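You operate a simulated robot arm through the tools that you are given. There is no shell and no other tool.

You run a simulated robot arm. Do the job below in one go: nothing can be reset, and whatever is moved stays where it is left.

TASK
Put things in order on the steel counter by the glass door. At the end: the silver shaker stands where the yellow bottle stood; the brown tin from the steel counter by the glass door is on the blue coaster; the yellow bottle stands where the brown tin stood; the beige brush stands where the silver shaker stood; whatever was shut is shut again. Leave all else as you found it, and nothing knocked over. Set down upright: brown tin.
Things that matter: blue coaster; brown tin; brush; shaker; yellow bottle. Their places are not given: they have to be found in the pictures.

The check looks at the end state, three seconds after you hand in, the way a careful person would. Anything else that was tipped, shoved, dropped, spilled or broken makes it a failure.

THE ROBOT
A 6-joint arm with a two-finger gripper, fixed in place. Base frame: the origin is at the foot of the arm, x ahead of it, y to its left, z up; the work surface is at about z = 0. Units: m, rad, N and s.
With the tool pointing down near the work surface it reaches from about 0.18 to 0.48 m from the base axis. Its first joint turns from -1.152 to 1.152 rad. Payload 1.76 kg.
The TCP is the grasp point between the finger pads, 0.029 m short of the fingertips. In the tool frame z runs along the fingers and y along their closing line. Largest opening 0.082 m; the body of the gripper starts 0.058 m behind the TCP.
Orientation is told as [roll, pitch, yaw] about the base's x, y, z axes, in that order, counted from this pose: with the fingers straight down and closing along the base's y, the tool's x points along the base's -x, its y along +y and its z along -z.

THE INTERFACE
- The arm moves only by the tool nudge_tool. Its argument "increments" is a list that holds one entry, the list of rows, each a list of 6 numbers: the shift along the tool's x, y, z in m, then the turn, a rotation vector about the tool's x, y, z in rad. In form: [[[dx, dy, dz, wx, wy, wz], ...]]. A call has 1 to 20 rows; each row shifts and turns the commanded pose from where the row before left it, along the tool's axes as they then stand. "fingers" is the closure in counts, from 0 (fully open) to 255 (shut), set as the call begins (left out, the last holds). Each row takes 0.2 s and may step no farther than 0.05 m and 0.15 rad from the row before; otherwise, or with a gripper value out of range, the whole call is refused. Where a pose cannot be reached the arm comes as near as it can. A force on the tool above 40 N (or 10 N above the force at the start of the call, whichever is more), or a blocked arm, ends the call early, and 0.2 s more pass. Each finger halts on what it meets, pressing with about 33 N; the grip force reading is that of the motor and also rises with nothing between the fingers. The clock runs only during rows and for 0.2 s after the last one: add rows that do not move to give the fingers time. It gives the time, the measured TCP pose, the force on the tool (base axes), the opening and the grip force at its end, in the units of the frame above (readings bear some noise), with the torque about the TCP (base axes, N m) and any sound that the robot's microphone picked up.
- Cameras (640 x 400 px; columns grow to the right, rows downward): "scene" is fixed at [0.0485, 0.3256, 0.4285]; the picture's right is [-0.84, -0.54, 0.00], its down [-0.29, 0.45, -0.84] and it looks along [0.46, -0.71, -0.54] (base axes); focal length 214 px, centre (320, 200). "wrist" rides on the gripper at [0.079, 0.004, -0.089] in the tool frame; the picture's right is [-0.05, 1.00, 0.00], its down [-0.71, -0.04, -0.71] and it looks along [-0.71, -0.04, 0.71] (tool axes); focal length 256 px, centre (320, 200).
- grab_frame(camera): a new picture of that camera. The clock stands still meanwhile.
- probe_pixels(camera, pixels): for up to 12 pixels [column, row] of the newest picture of that camera ("zoom" is the newest enlarged one), the place [x, y, z] in the base frame of the surface seen there, good to about 0.002 m. The clock stands still meanwhile.
- enlarge(camera, box): a new picture of the part [left, top, right, bottom] of that camera's present view, enlarged. The clock stands still meanwhile.
- finish_job(): hands the job in; it is judged then, once.

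Open the gripper and draw the arm clear of the work before you hand the job in, unless the task says otherwise.

The tools are called after "Emit:" as name(argument=value, ...) on one line, values as JSON. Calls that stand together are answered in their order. nudge_tool: Moves the arm, as the interface text tells. Its arguments: {"type":"object","properties":{"increments":{"type":"array","items":{"type":"array","items":{"type":"array","items":{"type":"number"}}}},"fingers":{"type":"number"}},"required":["increments"]} The other tools are called the same way: grab_frame (camera) takes a picture; probe_pixels (camera, pixels) gives the place of the surface under pixels of a picture; enlarge (camera, box) takes an enlarged picture of a part of a camera's view; finish_job () hands the job in.

At the start:

```text
t: 0.0
ee_pos: [0.2343, -0.0594, 0.3334]
orientation: [-0.001, 0.0, 0.0]
wrist_force: [0.7, -0.2, -0.6]
wrist_torque: [0.01, -0.03, 0.0]
width: 0.0818
grip_force: 0.0
```

scene: 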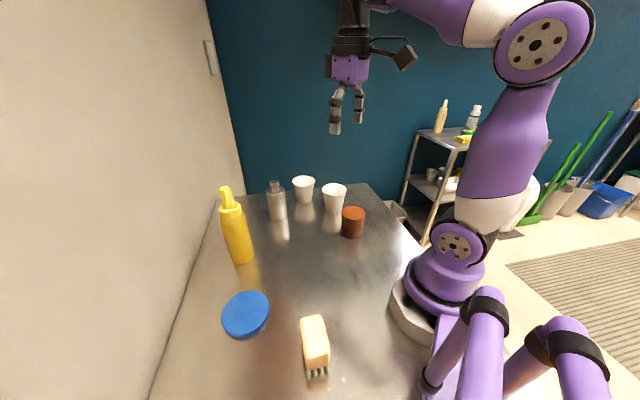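
wrist: 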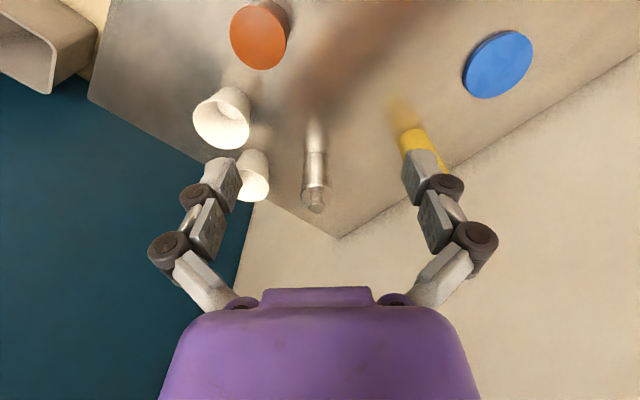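

The scene picture shows the yellow bottle near (237,235), the shaker near (277,203), the brown tin at (352,222), the blue coaster at (246,314), the brush at (315,345), and two white cups. I take enlarged views and probe their places.

Emit:
enlarge(camera="scene", box=[200, 160, 400, 285])

Emit:
probe_pixels(camera="scene", pixels=[[246, 314], [352, 213], [353, 230], [277, 185], [279, 212], [226, 190], [240, 240], [313, 330], [316, 365], [304, 190], [334, 195], [300, 280]])

```text
3.20 times, centred on (300, 222) of scene
```

zoom: 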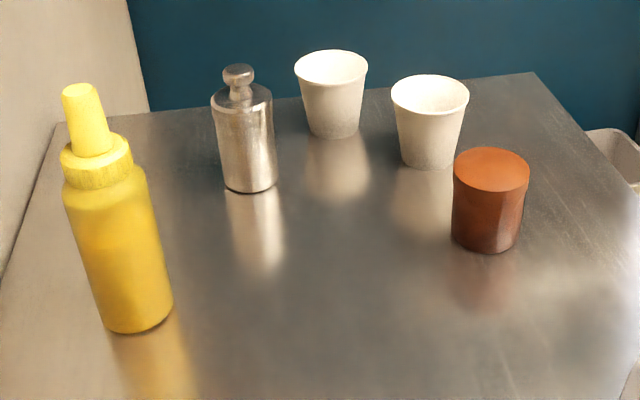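

```text
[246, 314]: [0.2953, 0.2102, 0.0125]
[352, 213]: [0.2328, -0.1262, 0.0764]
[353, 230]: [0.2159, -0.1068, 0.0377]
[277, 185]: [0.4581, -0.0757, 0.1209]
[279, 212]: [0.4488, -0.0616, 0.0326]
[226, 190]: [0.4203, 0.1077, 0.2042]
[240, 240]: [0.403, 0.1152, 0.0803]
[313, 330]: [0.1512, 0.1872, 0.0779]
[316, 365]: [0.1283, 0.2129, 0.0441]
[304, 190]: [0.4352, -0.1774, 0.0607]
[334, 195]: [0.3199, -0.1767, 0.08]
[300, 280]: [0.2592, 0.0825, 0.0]
```

The objects lie at roughly known places; I look closer at the brush and coaster, to learn their shape.

Emit:
enlarge(camera="scene", box=[210, 275, 370, 395])

Emit:
grab_frame(camera="wrist")

```text
3.33 times, centred on (290, 335) of scene
```

zoom: 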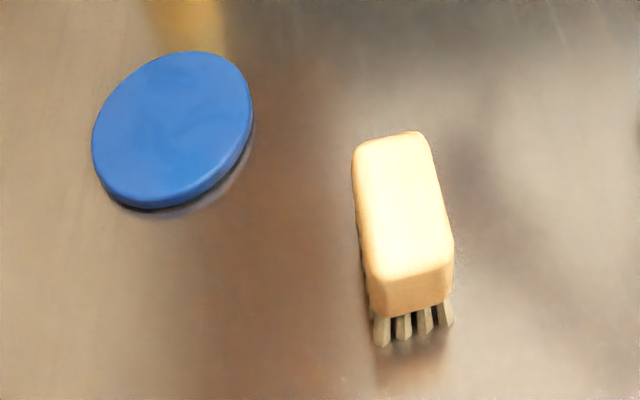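

```text
taken
```

wrist: 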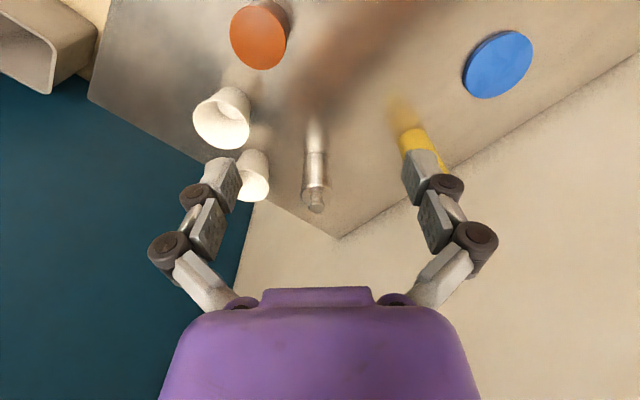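

The brush is a block standing on its bristles, top corners around (357,147), (416,135), (450,250), (376,277) in the zoom. I probe its corners, the bristle ends and the coaster's rim.

Emit:
probe_pixels(camera="zoom", pixels=[[361, 149], [414, 136], [446, 248], [379, 273], [381, 312], [446, 296], [383, 342], [447, 322], [170, 130], [98, 140], [248, 110], [195, 55]])

Emit:
enlarge(camera="scene", box=[270, 290, 366, 350])

```text
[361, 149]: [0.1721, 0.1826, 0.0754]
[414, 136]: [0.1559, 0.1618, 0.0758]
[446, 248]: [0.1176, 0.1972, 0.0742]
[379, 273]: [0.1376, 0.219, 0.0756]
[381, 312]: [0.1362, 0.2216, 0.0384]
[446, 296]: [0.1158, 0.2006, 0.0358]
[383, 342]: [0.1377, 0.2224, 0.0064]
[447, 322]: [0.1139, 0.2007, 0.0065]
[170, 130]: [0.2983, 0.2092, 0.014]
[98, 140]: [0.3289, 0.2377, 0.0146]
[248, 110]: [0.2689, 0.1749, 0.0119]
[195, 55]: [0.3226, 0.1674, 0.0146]
```

```text
6.67 times, centred on (318, 320) of scene
```

zoom: 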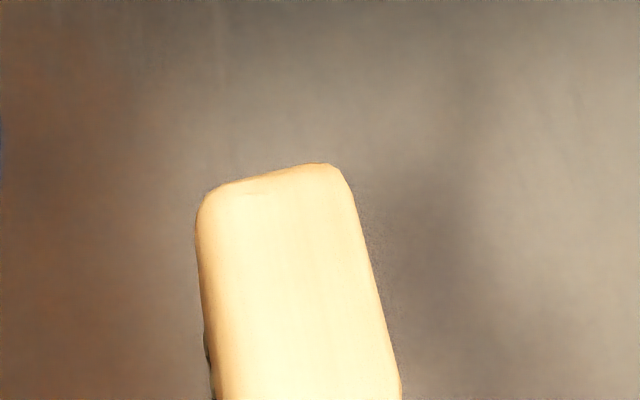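

I measure the tin and the cups more closely with a tighter zoom.

Emit:
enlarge(camera="scene", box=[290, 170, 386, 245])

```text
5.33 times, centred on (338, 208) of scene
```

zoom: 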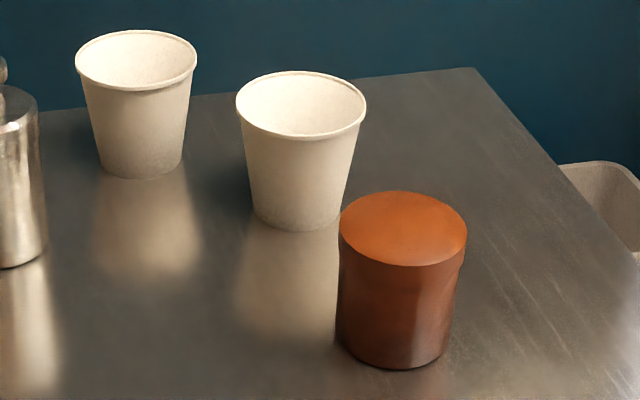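

The tin has its lid ellipse from (340,230) to (466,240), with the near bottom edge at (390,369). I probe the tin's lid rim and side, and the cups' rims.

Emit:
probe_pixels(camera="zoom", pixels=[[343, 228], [463, 238], [402, 194], [402, 262], [403, 229], [390, 320], [390, 360], [239, 100], [364, 105], [300, 73], [302, 136], [290, 222]])

Emit:
probe_pixels(camera="zoom", pixels=[[78, 62], [194, 62], [137, 32], [137, 90], [137, 170], [470, 72], [600, 260], [345, 300], [455, 300], [340, 340], [444, 350], [360, 362]])

```text
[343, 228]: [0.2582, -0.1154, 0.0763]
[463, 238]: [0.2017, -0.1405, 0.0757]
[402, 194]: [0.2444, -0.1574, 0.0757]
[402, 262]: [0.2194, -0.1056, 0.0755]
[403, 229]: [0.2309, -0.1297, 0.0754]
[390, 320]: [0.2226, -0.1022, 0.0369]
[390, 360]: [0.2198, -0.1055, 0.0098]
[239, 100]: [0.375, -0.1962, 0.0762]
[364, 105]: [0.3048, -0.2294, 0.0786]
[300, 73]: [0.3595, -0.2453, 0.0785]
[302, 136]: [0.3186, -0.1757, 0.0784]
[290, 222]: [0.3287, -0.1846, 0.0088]
```

```text
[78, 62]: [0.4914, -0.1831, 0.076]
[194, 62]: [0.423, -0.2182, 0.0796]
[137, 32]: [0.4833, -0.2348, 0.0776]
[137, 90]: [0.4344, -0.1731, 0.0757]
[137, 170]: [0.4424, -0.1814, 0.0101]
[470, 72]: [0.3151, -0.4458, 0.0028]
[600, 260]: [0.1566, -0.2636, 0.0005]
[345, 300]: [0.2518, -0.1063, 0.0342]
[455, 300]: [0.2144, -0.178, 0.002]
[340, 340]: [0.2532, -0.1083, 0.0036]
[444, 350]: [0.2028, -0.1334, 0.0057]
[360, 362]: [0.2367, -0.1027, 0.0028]
```

Tin centre comes out near (0.231, -0.130) with a 0.06 m lid, top at 0.076. Now I zoom on the bottle and shaker.

Emit:
enlarge(camera="scene", box=[190, 172, 318, 272])

```text
4.00 times, centred on (254, 222) of scene
```

zoom: 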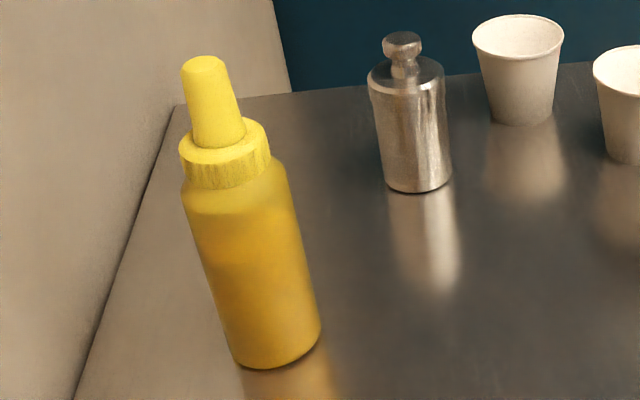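

I probe points on the bottle's nozzle, cap and body edges, then on the shaker's edges.

Emit:
probe_pixels(camera="zoom", pixels=[[203, 62], [215, 120], [184, 156], [266, 145], [228, 160], [228, 184], [188, 205], [284, 180], [240, 210], [232, 345], [317, 320], [275, 364]])

Emit:
probe_pixels(camera="zoom", pixels=[[402, 36], [404, 50], [404, 68], [372, 85], [441, 80], [410, 92], [388, 170], [448, 165], [420, 140], [420, 188], [378, 120], [444, 110]])

```text
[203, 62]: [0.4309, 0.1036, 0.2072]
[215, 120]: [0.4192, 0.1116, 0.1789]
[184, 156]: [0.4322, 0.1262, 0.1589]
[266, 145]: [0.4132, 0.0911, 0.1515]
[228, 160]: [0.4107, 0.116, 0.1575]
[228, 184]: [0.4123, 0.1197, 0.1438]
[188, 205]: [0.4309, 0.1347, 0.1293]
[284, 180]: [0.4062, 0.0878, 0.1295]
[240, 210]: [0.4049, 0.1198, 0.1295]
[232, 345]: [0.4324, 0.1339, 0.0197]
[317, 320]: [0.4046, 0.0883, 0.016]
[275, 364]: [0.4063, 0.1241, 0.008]
```

```text
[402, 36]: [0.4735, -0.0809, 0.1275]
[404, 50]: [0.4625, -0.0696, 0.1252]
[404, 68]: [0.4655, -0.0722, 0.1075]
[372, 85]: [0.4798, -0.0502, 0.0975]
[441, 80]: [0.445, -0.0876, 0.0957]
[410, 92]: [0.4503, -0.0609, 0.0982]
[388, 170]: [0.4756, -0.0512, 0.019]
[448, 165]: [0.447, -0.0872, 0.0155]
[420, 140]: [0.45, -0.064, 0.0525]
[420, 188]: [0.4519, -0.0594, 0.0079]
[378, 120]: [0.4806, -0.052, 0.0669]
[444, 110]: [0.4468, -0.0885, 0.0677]
```

I fit circles: more probes across the bottle body and across the shaker body.

Emit:
probe_pixels(camera="zoom", pixels=[[212, 260], [225, 260], [240, 260], [255, 260], [270, 260], [285, 260], [298, 260], [225, 300], [245, 300], [265, 300], [285, 300], [305, 300]])

Emit:
probe_pixels(camera="zoom", pixels=[[382, 130], [392, 130], [402, 130], [412, 130], [422, 130], [432, 130], [444, 130], [388, 155], [400, 155], [412, 155], [424, 155], [440, 155]])

```text
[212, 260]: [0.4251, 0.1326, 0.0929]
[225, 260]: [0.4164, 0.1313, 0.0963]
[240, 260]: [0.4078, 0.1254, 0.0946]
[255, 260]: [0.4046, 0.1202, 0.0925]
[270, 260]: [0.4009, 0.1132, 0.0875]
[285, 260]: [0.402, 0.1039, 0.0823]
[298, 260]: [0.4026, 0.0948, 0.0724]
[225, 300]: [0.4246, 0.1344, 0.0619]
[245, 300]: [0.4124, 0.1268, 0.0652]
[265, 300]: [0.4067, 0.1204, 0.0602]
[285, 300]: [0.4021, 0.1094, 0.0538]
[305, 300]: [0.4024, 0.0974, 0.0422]
```

```text
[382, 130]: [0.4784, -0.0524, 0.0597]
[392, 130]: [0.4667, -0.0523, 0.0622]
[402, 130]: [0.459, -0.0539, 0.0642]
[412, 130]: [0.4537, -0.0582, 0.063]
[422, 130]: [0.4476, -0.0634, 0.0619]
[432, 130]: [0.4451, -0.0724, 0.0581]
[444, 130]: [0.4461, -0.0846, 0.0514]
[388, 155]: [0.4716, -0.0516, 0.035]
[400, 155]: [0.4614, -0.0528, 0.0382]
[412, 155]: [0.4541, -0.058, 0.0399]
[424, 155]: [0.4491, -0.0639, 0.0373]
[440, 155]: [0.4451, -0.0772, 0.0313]
```

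The shaker fits a circle centred (0.471,-0.077) of radius 0.026; the bottle (0.4285,0.106), radius 0.0277. Now I check the wall at the far side and the coaster's rim.

Emit:
probe_pixels(camera="scene", pixels=[[190, 150], [150, 250], [225, 150], [240, 190], [215, 240], [170, 340], [180, 200], [375, 190], [420, 245], [215, 60], [205, 260], [160, 370]])

Emit:
enlarge(camera="scene", box=[206, 280, 286, 345])

```text
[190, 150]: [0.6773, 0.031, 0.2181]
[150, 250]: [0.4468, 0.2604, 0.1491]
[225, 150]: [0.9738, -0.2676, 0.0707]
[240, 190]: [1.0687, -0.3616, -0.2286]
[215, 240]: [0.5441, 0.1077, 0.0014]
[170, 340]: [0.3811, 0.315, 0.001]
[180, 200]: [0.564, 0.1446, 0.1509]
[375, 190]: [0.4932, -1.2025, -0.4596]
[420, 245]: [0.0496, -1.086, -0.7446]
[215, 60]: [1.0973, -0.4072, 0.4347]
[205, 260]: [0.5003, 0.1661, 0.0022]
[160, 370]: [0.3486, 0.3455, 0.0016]
```

```text
6.15 times, centred on (246, 312) of scene
```

zoom: 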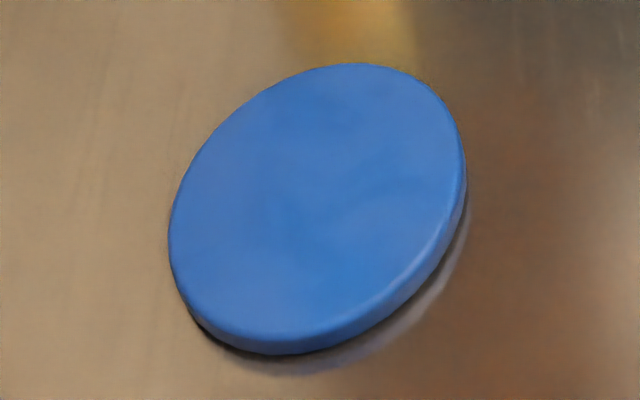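

The wall obeys x+y≈0.708, well clear of the work. Now I probe the coaster rim.

Emit:
probe_pixels(camera="zoom", pixels=[[173, 230], [458, 160], [360, 68], [260, 337], [200, 150], [430, 240], [280, 88], [350, 310], [430, 90], [190, 300], [315, 205], [300, 350]])

```text
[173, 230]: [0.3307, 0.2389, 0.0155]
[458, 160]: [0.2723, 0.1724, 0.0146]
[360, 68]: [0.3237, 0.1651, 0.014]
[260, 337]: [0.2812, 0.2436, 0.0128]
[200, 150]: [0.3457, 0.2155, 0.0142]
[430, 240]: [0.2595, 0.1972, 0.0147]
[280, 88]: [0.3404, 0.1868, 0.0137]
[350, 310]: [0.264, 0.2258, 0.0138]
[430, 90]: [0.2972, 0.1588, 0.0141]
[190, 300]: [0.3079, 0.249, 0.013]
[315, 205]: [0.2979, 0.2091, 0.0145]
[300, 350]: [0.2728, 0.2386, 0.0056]
```

Coaster centre is (0.3023, 0.2053), top z 0.014, radius 0.0445. I start with the tin: move above it at (0.231,-0.1305), down to z≈0.14 with open fingers.

Emit:
nudge_tool(increments=[[[0.0016, -0.0355, 0, 0, 0, 0], [0.0017, -0.0356, 0, 0, 0, 0], [0, 0, 0.045, 0, 0, 0], [0, 0, 0.045, 0, 0, 0], [0, 0, 0.045, 0, 0, 0], [0, 0, 0.045, 0, 0, 0], [0, 0, 0.013, 0, 0, 0], [0, 0, 0, 0, 0, 0]]], fingers=0)

Emit:
grab_frame(camera="wrist")

Emit:
grab_frame(camera="scene")

```text
t: 1.8
ee_pos: [0.2336, -0.1303, 0.1407]
orientation: [-0.003, -0.001, 0.0]
wrist_force: [0.3, -0.3, -0.9]
wrist_torque: [0.03, 0.01, 0.04]
width: 0.0821
grip_force: 0.0
```

```text
taken
```

wrist: 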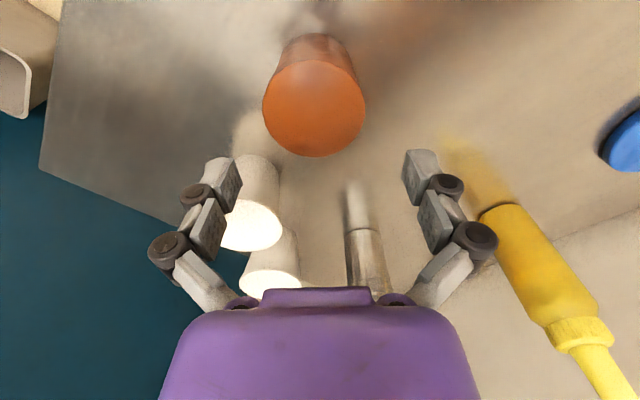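

```text
taken
```

scene: 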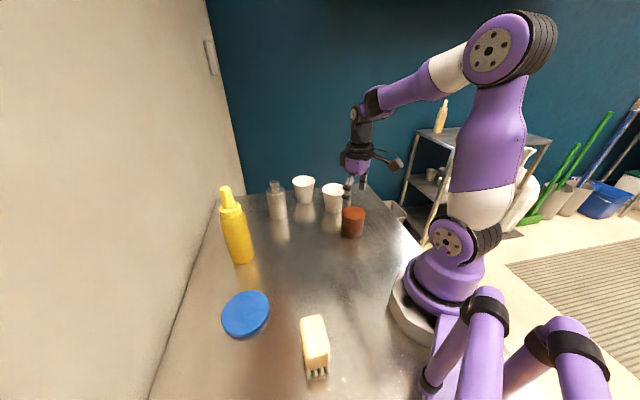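

The wrist view shows the tin's lid around (314,108). I probe its rim to refine its centre.

Emit:
probe_pixels(camera="wrist", pixels=[[266, 105], [363, 105], [314, 154], [314, 64], [280, 138], [348, 138], [314, 108], [285, 76], [345, 76], [290, 50], [340, 50], [314, 40]])

```text
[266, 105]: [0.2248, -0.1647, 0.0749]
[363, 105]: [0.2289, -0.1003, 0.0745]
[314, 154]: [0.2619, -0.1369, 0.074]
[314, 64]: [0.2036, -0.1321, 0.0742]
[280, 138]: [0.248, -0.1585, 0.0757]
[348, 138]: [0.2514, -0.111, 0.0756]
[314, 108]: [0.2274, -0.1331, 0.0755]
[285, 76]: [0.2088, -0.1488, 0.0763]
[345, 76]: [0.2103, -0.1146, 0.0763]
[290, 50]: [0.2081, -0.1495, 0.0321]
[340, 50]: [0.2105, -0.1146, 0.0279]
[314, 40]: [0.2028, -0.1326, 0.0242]
```

The lid centre averages to (0.231,-0.132), diameter about 0.062, so the open fingers fit. I shift slightly and go down to z≈0.040.

Emit:
nudge_tool(increments=[[[0.0018, -0.0017, 0, 0, 0, 0], [0, 0, 0.03, 0, 0, 0], [0, 0, 0.025, 0, 0, 0], [0, 0, 0.025, 0, 0, 0], [0, 0, 0.02, 0, 0, 0], [0, 0, 0, 0, 0, 0]]])

Emit:
grab_frame(camera="wrist")

```text
t: 3.2
ee_pos: [0.2302, -0.1311, 0.042]
orientation: [-0.003, 0.001, -0.002]
wrist_force: [0.2, 0.4, -0.2]
wrist_torque: [-0.03, 0.03, -0.02]
width: 0.0819
grip_force: 0.1
```

```text
taken
```

wrist: 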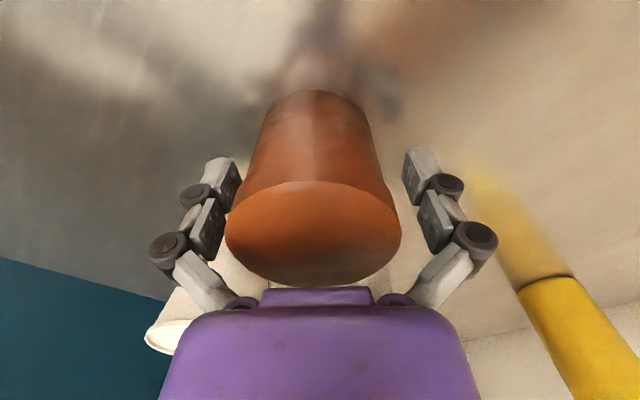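

The tin sits between the fingers, a touch left of middle (about 314 against 321 px). I shift 2 mm toward it and close.

Emit:
nudge_tool(increments=[[[0, -0.0025, 0, 0, 0, 0], [0, 0, 0, 0, 0, 0]]])

Emit:
nudge_tool(increments=[[[0, 0, 0, 0, 0, 0], [0, 0, 0, 0, 0, 0], [0, 0, 0, 0, 0, 0]]], fingers=255)

Emit:
grab_frame(camera="wrist")

```text
t: 3.8
ee_pos: [0.2303, -0.1347, 0.0406]
orientation: [-0.002, 0.0, -0.001]
wrist_force: [-0.3, -0.5, -0.7]
wrist_torque: [0.03, 0.04, 0.01]
width: 0.0822
grip_force: 0.1
```

```text
t: 4.6
ee_pos: [0.2299, -0.1357, 0.0403]
orientation: [-0.002, -0.002, 0.0]
wrist_force: [-1.5, 0.2, 19.3]
wrist_torque: [0.2, 0.0, 0.05]
width: 0.0644
grip_force: 33.0
```

```text
taken
```

wrist: 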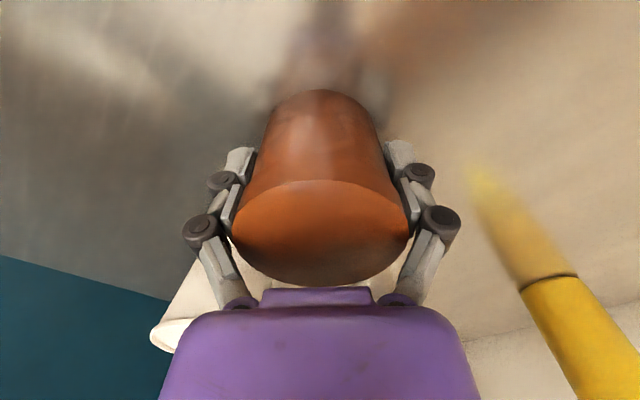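

The fingers hold the tin at 0.0644 m. I lift it gently by 5 cm and check the readings.

Emit:
nudge_tool(increments=[[[0, 0, -0.005, 0, 0, 0], [0, 0, -0.015, 0, 0, 0], [0, 0, -0.03, 0, 0, 0], [0, 0, 0, 0, 0, 0]]])

Emit:
grab_frame(camera="scene")

Emit:
grab_frame(camera="wrist")

```text
t: 5.6
ee_pos: [0.2307, -0.1354, 0.0897]
orientation: [0.0, 0.001, 0.001]
wrist_force: [-1.2, 0.9, -1.7]
wrist_torque: [0.01, -0.01, 0.02]
width: 0.0643
grip_force: 33.1
```

```text
taken
```

scene: 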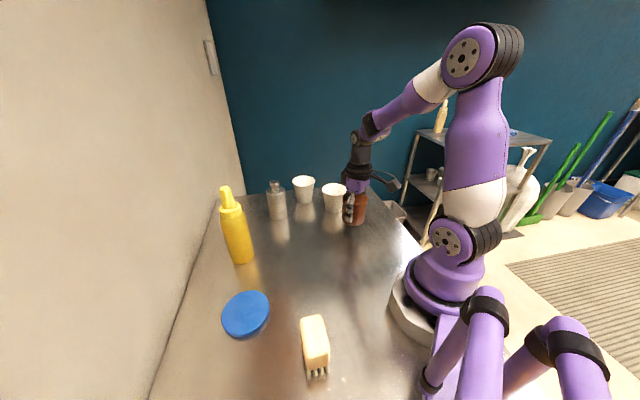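

```text
taken
```

wrist: 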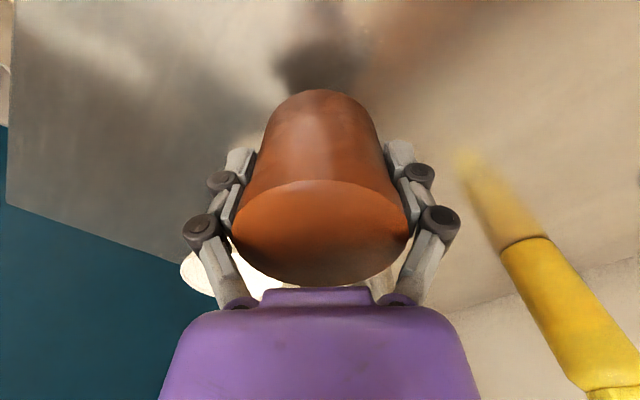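

The tin is held upright. I raise it to z≈0.19 and carry it over the coaster at (0.302,0.205).

Emit:
nudge_tool(increments=[[[0, 0, -0.03, 0, 0, 0], [0, 0, -0.035, 0, 0, 0], [0, 0, -0.035, 0, 0, 0], [-0.0036, 0.017, 0, 0, 0, 0], [-0.0072, 0.034, 0, 0, 0, 0], [-0.0072, 0.034, 0, 0, 0, 0], [-0.0072, 0.034, 0, 0, 0, 0], [-0.0072, 0.034, 0, 0, 0, 0], [-0.0072, 0.034, 0, 0, 0, 0], [-0.0072, 0.034, 0, 0, 0, 0], [-0.0072, 0.034, 0, 0, 0, 0], [-0.0072, 0.034, 0, 0, 0, 0], [-0.0072, 0.034, 0, 0, 0, 0], [-0.0036, 0.017, 0, 0, 0, 0], [0, 0, 0, 0, 0, 0], [0, 0, 0, 0, 0, 0]]])

Emit:
grab_frame(camera="scene")

Emit:
grab_frame(camera="wrist")

```text
t: 9.0
ee_pos: [0.3038, 0.2053, 0.1897]
orientation: [-0.002, 0.001, 0.001]
wrist_force: [-0.2, -0.2, -2.3]
wrist_torque: [-0.04, 0.04, 0.01]
width: 0.0642
grip_force: 33.2
```

```text
taken
```

scene: 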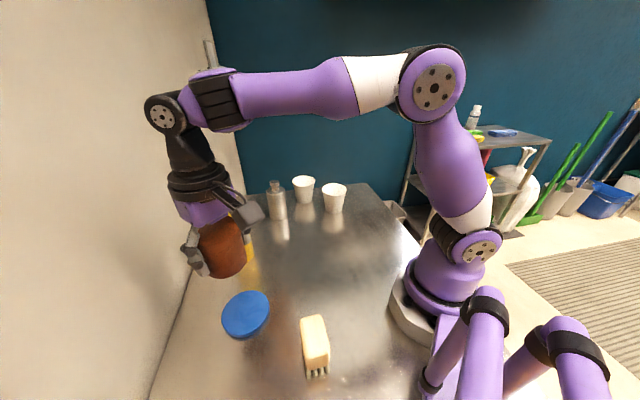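

```text
taken
```

wrist: 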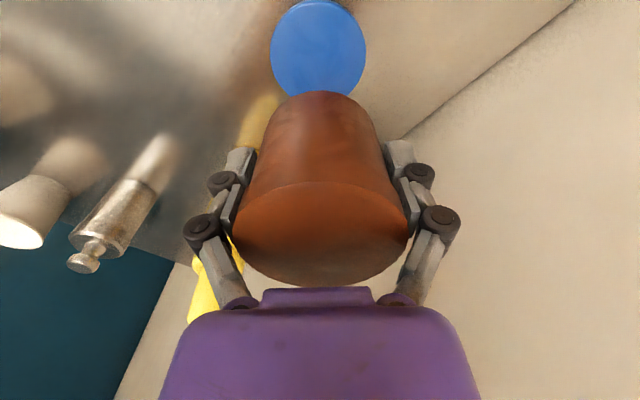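

The tin hangs right over the coaster. I go down to just above it (z≈0.060), then look.

Emit:
nudge_tool(increments=[[[0.001, 0, 0.03, 0, 0, 0], [0, 0, 0.03, 0, 0, 0], [0, 0, 0.03, 0, 0, 0], [0, 0, 0.025, 0, 0, 0], [0, 0, 0.013, 0, 0, 0], [0, 0, 0, 0, 0, 0]]])

Emit:
enlarge(camera="scene", box=[190, 240, 318, 340])

```text
t: 10.4
ee_pos: [0.3029, 0.203, 0.0624]
orientation: [-0.001, -0.001, 0.001]
wrist_force: [-0.4, 0.4, -0.9]
wrist_torque: [0.08, 0.02, 0.04]
width: 0.0639
grip_force: 32.9
```

```text
4.00 times, centred on (254, 290) of scene
```

zoom: 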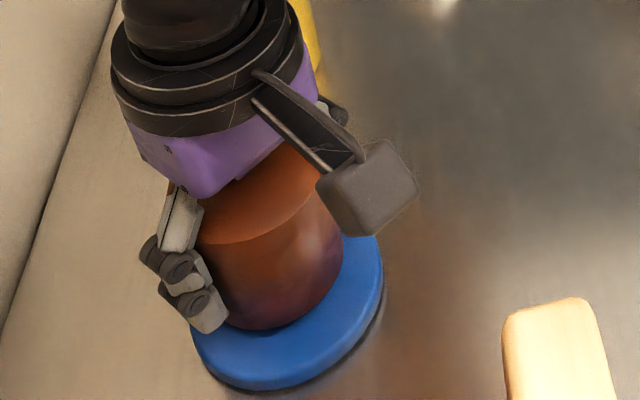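

The tin is above the coaster's middle with a small gap. I lower it in small steps until it touches.

Emit:
nudge_tool(increments=[[[0, 0, 0.003, 0, 0, 0], [0, 0, 0.002, 0, 0, 0], [0, 0, 0.0015, 0, 0, 0], [0, 0, 0, 0, 0, 0]]])

```text
t: 11.4
ee_pos: [0.3029, 0.2036, 0.0562]
orientation: [-0.002, 0.0, -0.001]
wrist_force: [0.4, 0.1, -1.1]
wrist_torque: [0.05, 0.0, 0.02]
width: 0.0642
grip_force: 32.8
```

No contact yet (force z −1.1 N). I go on 1 mm at a time.

Emit:
nudge_tool(increments=[[[0, 0, 0.001, 0, 0, 0], [0, 0, 0, 0, 0, 0]]])

Emit:
nudge_tool(increments=[[[0, 0, 0.001, 0, 0, 0], [0, 0, 0, 0, 0, 0]]])

```text
t: 12.0
ee_pos: [0.3025, 0.2045, 0.0549]
orientation: [-0.002, -0.001, 0.001]
wrist_force: [-0.3, -0.2, -0.9]
wrist_torque: [-0.01, 0.01, 0.01]
width: 0.0643
grip_force: 32.8
```

```text
t: 12.6
ee_pos: [0.3033, 0.2037, 0.0543]
orientation: [0.0, 0.001, 0.0]
wrist_force: [-0.6, 0.5, -2.4]
wrist_torque: [0.03, -0.01, -0.02]
width: 0.0642
grip_force: 33.0
```

Still only weight-like readings at z≈0.054. I continue down 1 mm at a time.

Emit:
nudge_tool(increments=[[[0, 0, 0.001, 0, 0, 0], [0, 0, 0, 0, 0, 0]]])

Emit:
nudge_tool(increments=[[[0, 0, 0.001, 0, 0, 0], [0, 0, 0, 0, 0, 0]]])

Emit:
enlarge(camera="scene", box=[214, 280, 294, 345])

```text
t: 13.2
ee_pos: [0.3044, 0.2038, 0.0542]
orientation: [0.001, -0.003, -0.002]
wrist_force: [-1.5, -4.2, 19.5]
wrist_torque: [-0.17, 0.01, 0.0]
width: 0.0644
grip_force: 33.2
```

```text
t: 13.8
ee_pos: [0.3026, 0.2054, 0.0515]
orientation: [-0.001, -0.003, 0.001]
wrist_force: [4.0, -1.6, 20.6]
wrist_torque: [-0.01, -0.19, 0.03]
width: 0.0641
grip_force: 33.3
```

```text
6.15 times, centred on (254, 312) of scene
```

zoom: 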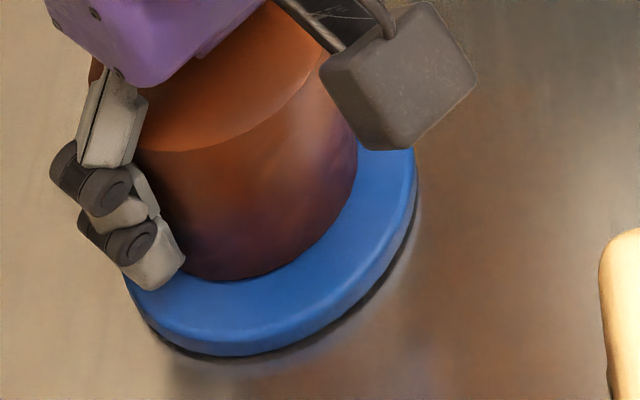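

Contact: 20 N upward at z≈0.052. I ease back 1 mm and open the fingers.

Emit:
nudge_tool(increments=[[[0, 0, -0.001, 0, 0, 0], [0, 0, 0, 0, 0, 0]]])

Emit:
nudge_tool(increments=[[[0, 0, 0, 0, 0, 0], [0, 0, 0, 0, 0, 0], [0, 0, 0, 0, 0, 0]]], fingers=0)

Emit:
grab_frame(camera="wrist")

```text
t: 14.4
ee_pos: [0.3008, 0.2054, 0.0513]
orientation: [-0.001, -0.001, 0.0]
wrist_force: [1.7, 2.4, 9.3]
wrist_torque: [0.16, -0.17, 0.0]
width: 0.064
grip_force: 32.7
```

```text
t: 15.2
ee_pos: [0.302, 0.2041, 0.0522]
orientation: [-0.001, 0.001, 0.0]
wrist_force: [0.3, 0.0, 0.5]
wrist_torque: [0.0, 0.02, -0.02]
width: 0.082
grip_force: 0.1
```

```text
taken
```

wrist: 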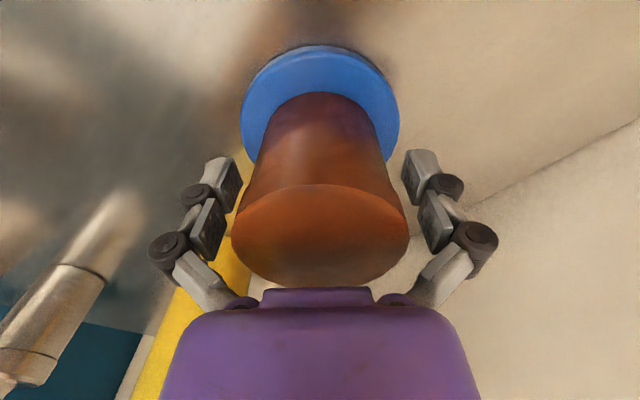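

The tin stands on the coaster and the fingers are free on both sides. I rise straight up to z≈0.30.

Emit:
nudge_tool(increments=[[[0, 0, -0.02, 0, 0, 0], [0, 0, -0.03, 0, 0, 0], [0, 0, -0.045, 0, 0, 0], [0, 0, -0.045, 0, 0, 0], [0, 0, -0.045, 0, 0, 0], [0, 0, -0.045, 0, 0, 0], [0, 0, -0.02, 0, 0, 0], [0, 0, 0, 0, 0, 0]]])

Emit:
grab_frame(camera="scene")

Emit:
grab_frame(camera="wrist")

```text
t: 17.0
ee_pos: [0.3022, 0.203, 0.303]
orientation: [-0.001, -0.001, -0.001]
wrist_force: [0.2, 0.1, -0.8]
wrist_torque: [0.04, 0.01, -0.03]
width: 0.0819
grip_force: 0.1
```

```text
taken
```

scene: 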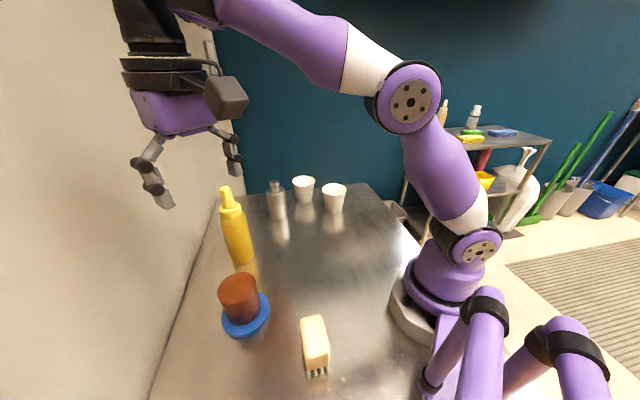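

```text
taken
```

wrist: 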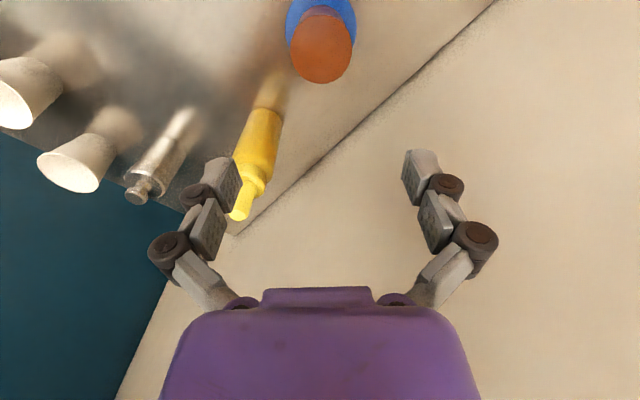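

The tin is on the coaster. Next the bottle: I look at its cap and shoulder shape to choose a grip height.

Emit:
enlarge(camera="scene", box=[205, 178, 269, 218])

```text
10.00 times, centred on (237, 198) of scene
```

zoom: 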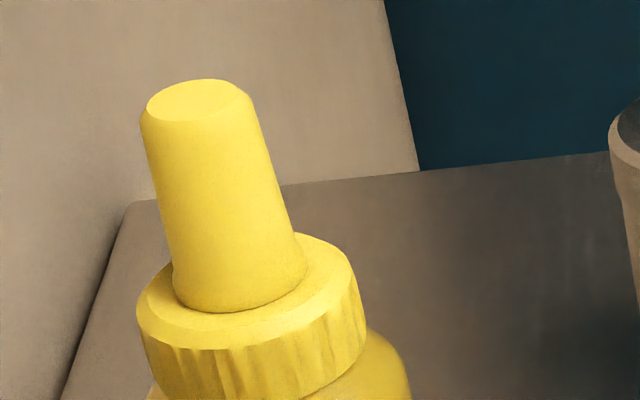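

The zoom shows a thick tapered nozzle and a ribbed cap ring. I probe heights along the front of nozzle, ring and shoulder.

Emit:
probe_pixels(camera="zoom", pixels=[[195, 100], [195, 125], [148, 120], [250, 120], [185, 280], [295, 260], [240, 300], [245, 325], [250, 350], [255, 385], [362, 310], [385, 350]])

Emit:
enlarge(camera="scene", box=[205, 195, 269, 235])

```text
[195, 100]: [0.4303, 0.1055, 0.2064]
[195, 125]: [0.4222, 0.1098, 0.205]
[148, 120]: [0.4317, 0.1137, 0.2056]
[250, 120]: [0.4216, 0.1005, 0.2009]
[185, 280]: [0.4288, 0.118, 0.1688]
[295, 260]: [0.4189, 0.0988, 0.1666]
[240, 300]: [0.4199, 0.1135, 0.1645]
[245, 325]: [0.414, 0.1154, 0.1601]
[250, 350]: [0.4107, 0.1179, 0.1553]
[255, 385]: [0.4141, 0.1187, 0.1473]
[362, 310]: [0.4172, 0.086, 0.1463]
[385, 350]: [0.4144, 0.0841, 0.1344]
```

```text
10.00 times, centred on (237, 215) of scene
```

zoom: 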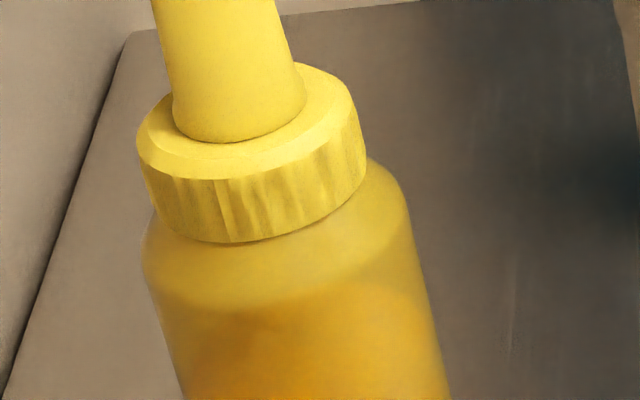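

The cap ring spans z≈0.144–0.160 with radius ≈0.021. Before gripping it I check where the fingertips really are by probing them in the current wrist view.

Emit:
probe_pixels(camera="wrist", pixels=[[222, 160], [418, 153], [233, 172], [410, 175], [215, 185], [425, 175], [208, 235], [432, 225], [236, 190], [405, 165], [430, 155], [210, 165]])

```text
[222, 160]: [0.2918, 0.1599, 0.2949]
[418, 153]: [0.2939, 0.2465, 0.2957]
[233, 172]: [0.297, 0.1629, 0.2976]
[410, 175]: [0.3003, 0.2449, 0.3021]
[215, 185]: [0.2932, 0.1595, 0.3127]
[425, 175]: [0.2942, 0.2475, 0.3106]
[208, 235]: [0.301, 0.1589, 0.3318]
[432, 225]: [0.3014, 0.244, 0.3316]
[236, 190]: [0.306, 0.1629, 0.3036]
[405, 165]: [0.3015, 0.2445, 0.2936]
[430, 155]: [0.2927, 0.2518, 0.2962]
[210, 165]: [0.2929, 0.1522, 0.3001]
```

The open fingertips sit only ≈0.009 m below the TCP and move further down as they close. I move above the bottle at (0.4285,0.106), keeping z≈0.30, and look.

Emit:
nudge_tool(increments=[[[-0.0316, -0.0243, 0, 0, 0, 0], [-0.0316, -0.0243, 0, 0, 0, 0], [-0.0316, -0.0243, 0, 0, 0, 0], [-0.0315, -0.0241, 0, 0, 0, 0], [0, 0, 0, 0, 0, 0]]])

Emit:
grab_frame(camera="wrist")

Emit:
grab_frame(camera="scene")

```text
t: 18.2
ee_pos: [0.393, 0.0967, 0.2738]
orientation: [-0.001, 0.001, -0.001]
wrist_force: [0.8, 0.8, -0.6]
wrist_torque: [0.0, 0.03, 0.03]
width: 0.0821
grip_force: 0.2
out of reach, approached as far as the arm can: row 2, 3, 4
```

```text
taken
```

wrist: 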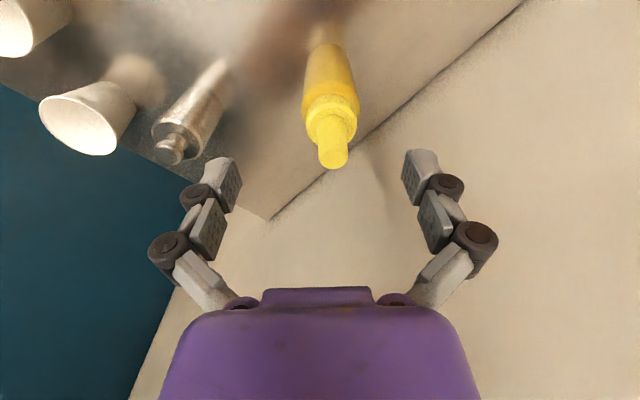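

```text
taken
```

scene: 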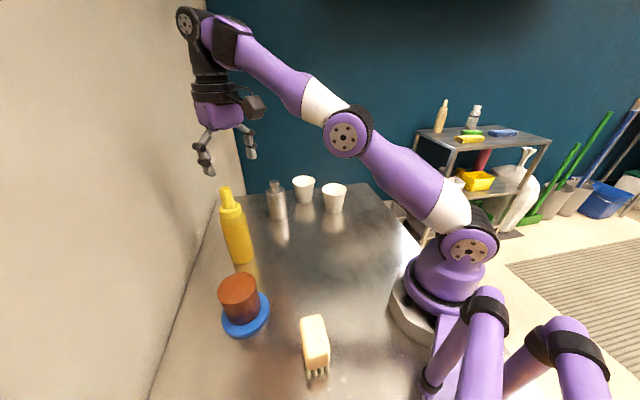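

The arm is near its reach limit here: it stopped at (0.393,0.097,0.274). I will come at the cap from the side instead, at a lower height. First I draw back and down a little to see where the commanded pose stands.

Emit:
nudge_tool(increments=[[[0.04, 0, 0, 0, 0, 0], [0.02, 0, 0.02, 0, 0, 0], [0, 0, 0.02, 0, 0, 0], [0, 0, 0, 0, 0, 0]]])

```text
t: 19.2
ee_pos: [0.3321, 0.0949, 0.2358]
orientation: [-0.001, -0.003, 0.0]
wrist_force: [0.8, 0.3, 0.0]
wrist_torque: [-0.01, -0.02, 0.01]
width: 0.0819
grip_force: 0.1
```

The commanded pose was held to the reached one. I go down to z≈0.168 at y≈0.106, then take pictures before sliding outward round the cap.

Emit:
nudge_tool(increments=[[[0, 0.0105, 0.034, 0, 0, 0], [0, 0, 0.034, 0, 0, 0], [0, 0, 0, 0, 0, 0]]])

Emit:
grab_frame(camera="wrist")

Emit:
grab_frame(camera="scene")

```text
t: 20.0
ee_pos: [0.3345, 0.1084, 0.1677]
orientation: [-0.001, -0.001, 0.001]
wrist_force: [0.4, 0.1, 0.5]
wrist_torque: [-0.02, 0.01, 0.0]
width: 0.082
grip_force: 0.0
```

```text
taken
```

wrist: 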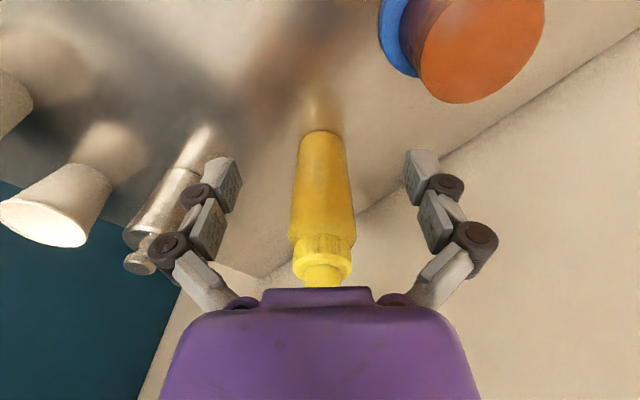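

```text
taken
```

scene: 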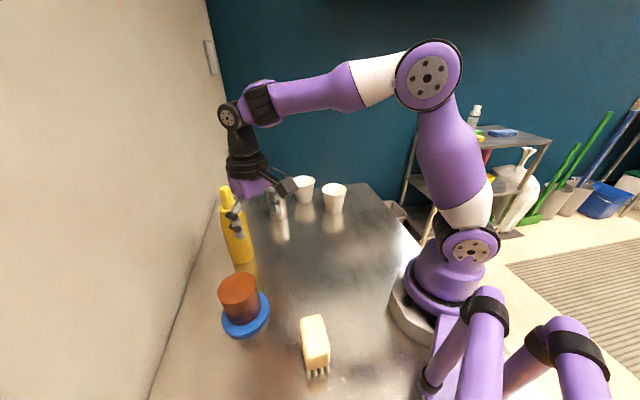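

The bottle stands well centred between the fingers (column ≈322). I probe its sides and ring from here to refine its place.

Emit:
probe_pixels(camera="wrist", pixels=[[292, 215], [353, 215], [322, 215], [300, 150], [343, 150], [322, 150], [297, 258], [350, 258], [322, 245], [322, 262], [307, 215], [338, 215]])

```text
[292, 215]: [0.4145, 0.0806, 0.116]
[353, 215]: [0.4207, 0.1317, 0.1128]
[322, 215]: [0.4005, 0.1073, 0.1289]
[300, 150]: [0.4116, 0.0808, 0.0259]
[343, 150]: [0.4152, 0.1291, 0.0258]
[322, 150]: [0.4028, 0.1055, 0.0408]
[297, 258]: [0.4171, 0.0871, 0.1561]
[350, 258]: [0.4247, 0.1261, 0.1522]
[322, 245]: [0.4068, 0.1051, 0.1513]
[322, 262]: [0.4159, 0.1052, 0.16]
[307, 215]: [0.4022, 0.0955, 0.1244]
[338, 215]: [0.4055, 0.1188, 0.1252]
```

The bottle's centre is confirmed at (0.429,0.106). I slide outward at this height, first 6.5 cm.

Emit:
nudge_tool(increments=[[[-0.025, 0, 0, 0, 0, 0], [-0.025, 0, 0, 0, 0, 0], [-0.015, 0, 0, 0, 0, 0], [0, 0, 0, 0, 0, 0]]])

Emit:
grab_frame(camera="wrist")

```text
t: 21.0
ee_pos: [0.4002, 0.1086, 0.1663]
orientation: [-0.002, -0.002, 0.001]
wrist_force: [0.4, -0.5, -0.2]
wrist_torque: [0.03, 0.02, 0.01]
width: 0.0819
grip_force: 0.1
```

```text
taken
```

wrist: 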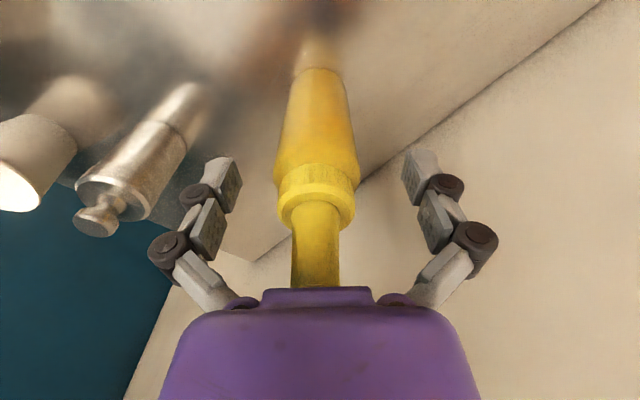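

Clear so far; the bottle is about 2 mm to the left. I shift y by −2 mm and go another 2.9 cm outward in small rows.

Emit:
nudge_tool(increments=[[[-0.01, -0.002, 0, 0, 0, 0], [-0.01, 0, 0, 0, 0, 0], [-0.009, 0, 0, 0, 0, 0], [0, 0, 0, 0, 0, 0]]])

Emit:
grab_frame(camera="wrist")

Emit:
enlarge(camera="scene", box=[180, 140, 308, 240])

```text
t: 22.0
ee_pos: [0.4289, 0.1065, 0.1674]
orientation: [-0.001, -0.002, 0.0]
wrist_force: [0.4, -0.4, -0.3]
wrist_torque: [0.01, -0.03, 0.01]
width: 0.0821
grip_force: 0.2
```

```text
taken
```

wrist: 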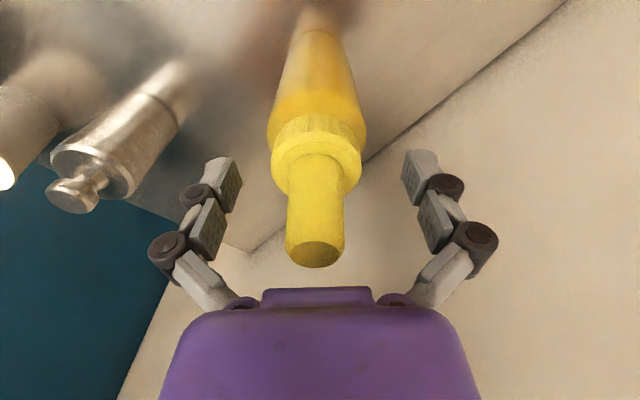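

```text
4.00 times, centred on (244, 190) of scene
```

zoom: 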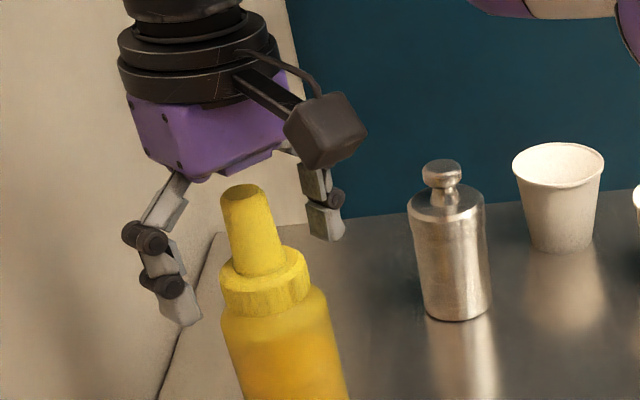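

The TCP is at (0.429,0.1065,0.167) with the nozzle clear of the palm. I close partway (95 counts) to see where the fingertips sit against the ring.

Emit:
nudge_tool(increments=[[[0, 0, 0, 0, 0, 0], [0, 0, 0, 0, 0, 0]]], fingers=95)

Emit:
grab_frame(camera="wrist")

Emit:
enlarge(camera="scene", box=[205, 180, 269, 220])

```text
t: 22.6
ee_pos: [0.4288, 0.1068, 0.1686]
orientation: [-0.001, -0.001, 0.001]
wrist_force: [-0.7, -0.6, -0.2]
wrist_torque: [-0.01, -0.01, -0.02]
width: 0.0517
grip_force: 0.0
```

```text
taken
```

wrist: 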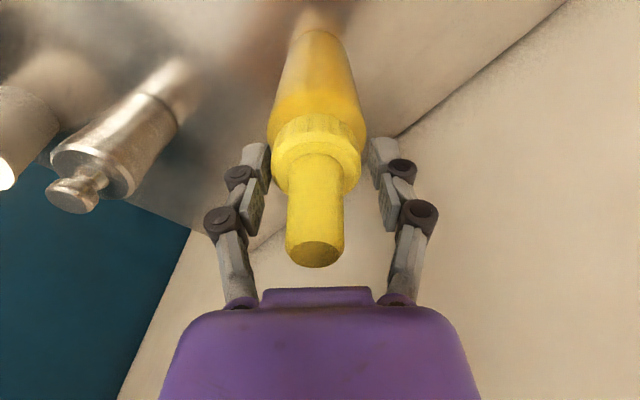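

```text
10.00 times, centred on (237, 200) of scene
```

zoom: 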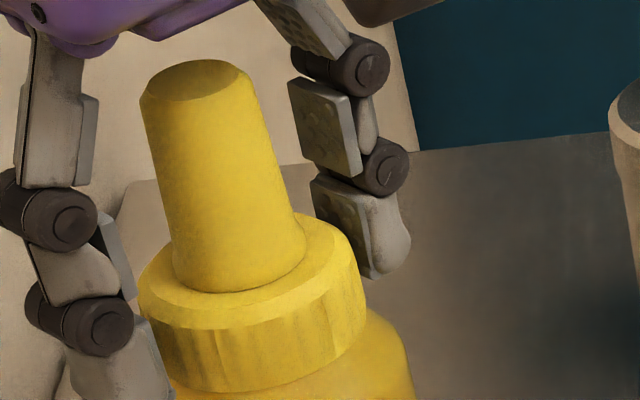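

I probe the fingertips at this opening, to know how far they reach below the TCP.

Emit:
probe_pixels(camera="wrist", pixels=[[255, 146], [378, 141], [265, 150], [370, 150], [250, 160], [385, 160], [240, 190], [400, 190], [316, 125], [316, 150], [290, 150], [345, 150]])

Emit:
probe_pixels(camera="zoom", pixels=[[330, 210], [365, 270], [372, 265], [345, 190], [300, 90], [350, 170], [150, 370], [120, 340], [175, 395], [230, 350], [230, 375], [350, 320]])

```text
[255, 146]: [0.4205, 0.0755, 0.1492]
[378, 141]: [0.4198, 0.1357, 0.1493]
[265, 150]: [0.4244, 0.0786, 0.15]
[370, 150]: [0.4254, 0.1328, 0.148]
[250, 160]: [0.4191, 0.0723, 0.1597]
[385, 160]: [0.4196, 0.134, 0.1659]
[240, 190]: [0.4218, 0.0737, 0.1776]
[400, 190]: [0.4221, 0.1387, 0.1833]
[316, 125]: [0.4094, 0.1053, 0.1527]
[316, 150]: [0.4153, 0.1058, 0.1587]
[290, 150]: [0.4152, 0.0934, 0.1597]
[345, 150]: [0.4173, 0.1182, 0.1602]
```

```text
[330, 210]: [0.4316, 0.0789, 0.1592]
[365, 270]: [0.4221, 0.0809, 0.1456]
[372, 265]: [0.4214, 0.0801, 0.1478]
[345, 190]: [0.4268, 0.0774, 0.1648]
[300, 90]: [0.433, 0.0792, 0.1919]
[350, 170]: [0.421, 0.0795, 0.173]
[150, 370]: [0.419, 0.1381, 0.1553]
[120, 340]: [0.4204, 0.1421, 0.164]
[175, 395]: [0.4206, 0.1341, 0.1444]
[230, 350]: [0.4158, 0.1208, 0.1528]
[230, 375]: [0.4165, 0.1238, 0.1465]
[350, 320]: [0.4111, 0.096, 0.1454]
```

Tips are at z≈0.148 now and will drop about 3 mm more; the ring's lower edge is ≈0.1445. I raise the tool 2 mm and close on the ring.

Emit:
nudge_tool(increments=[[[0, 0, -0.002, 0, 0, 0], [0, 0, 0, 0, 0, 0]]])

Emit:
nudge_tool(increments=[[[0, 0, 0, 0, 0, 0], [0, 0, 0, 0, 0, 0], [0, 0, 0, 0, 0, 0]]], fingers=255)

Emit:
enlarge(camera="scene", box=[205, 180, 269, 220])

Emit:
grab_frame(camera="wrist")

```text
t: 23.2
ee_pos: [0.4292, 0.1062, 0.1697]
orientation: [-0.002, 0.001, 0.0]
wrist_force: [-0.5, -0.1, 0.4]
wrist_torque: [0.02, -0.03, -0.04]
width: 0.0516
grip_force: 0.0
```

```text
t: 24.0
ee_pos: [0.4287, 0.1068, 0.1702]
orientation: [0.0, -0.002, -0.001]
wrist_force: [-1.6, -3.0, 9.6]
wrist_torque: [0.0, 0.09, 0.02]
width: 0.0439
grip_force: 33.0
```

```text
10.00 times, centred on (237, 200) of scene
```

zoom: 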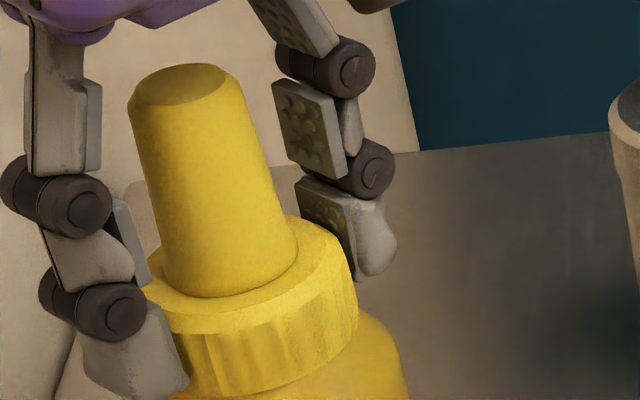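

```text
taken
```

wrist: 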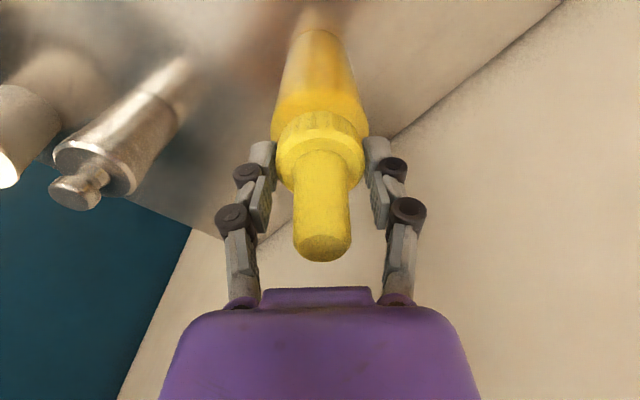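

Gripped at 0.0439 m on the ring. I lift 1 cm and check.

Emit:
nudge_tool(increments=[[[0, 0, -0.003, 0, 0, 0], [0, 0, -0.003, 0, 0, 0], [0, 0, -0.004, 0, 0, 0], [0, 0, 0, 0, 0, 0]]])

Emit:
enlarge(camera="scene", box=[180, 175, 308, 275])

Emit:
grab_frame(camera="wrist")

```text
t: 25.0
ee_pos: [0.43, 0.1074, 0.1817]
orientation: [-0.002, 0.0, 0.0]
wrist_force: [-0.5, -0.5, -3.4]
wrist_torque: [-0.03, 0.01, 0.04]
width: 0.0438
grip_force: 33.2
```

```text
4.00 times, centred on (244, 225) of scene
```

zoom: 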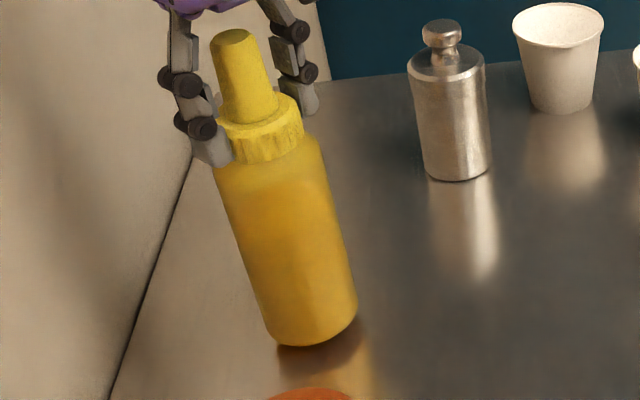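

```text
taken
```

wrist: 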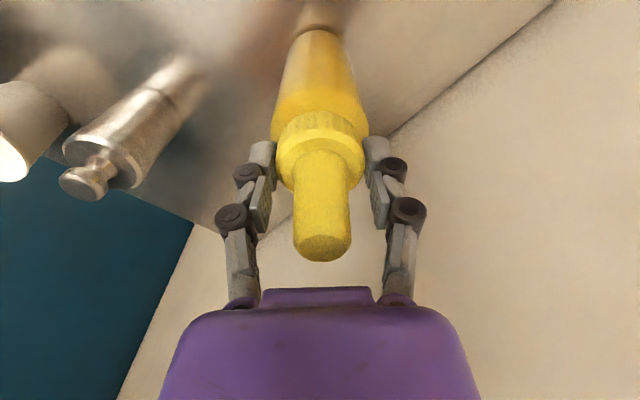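

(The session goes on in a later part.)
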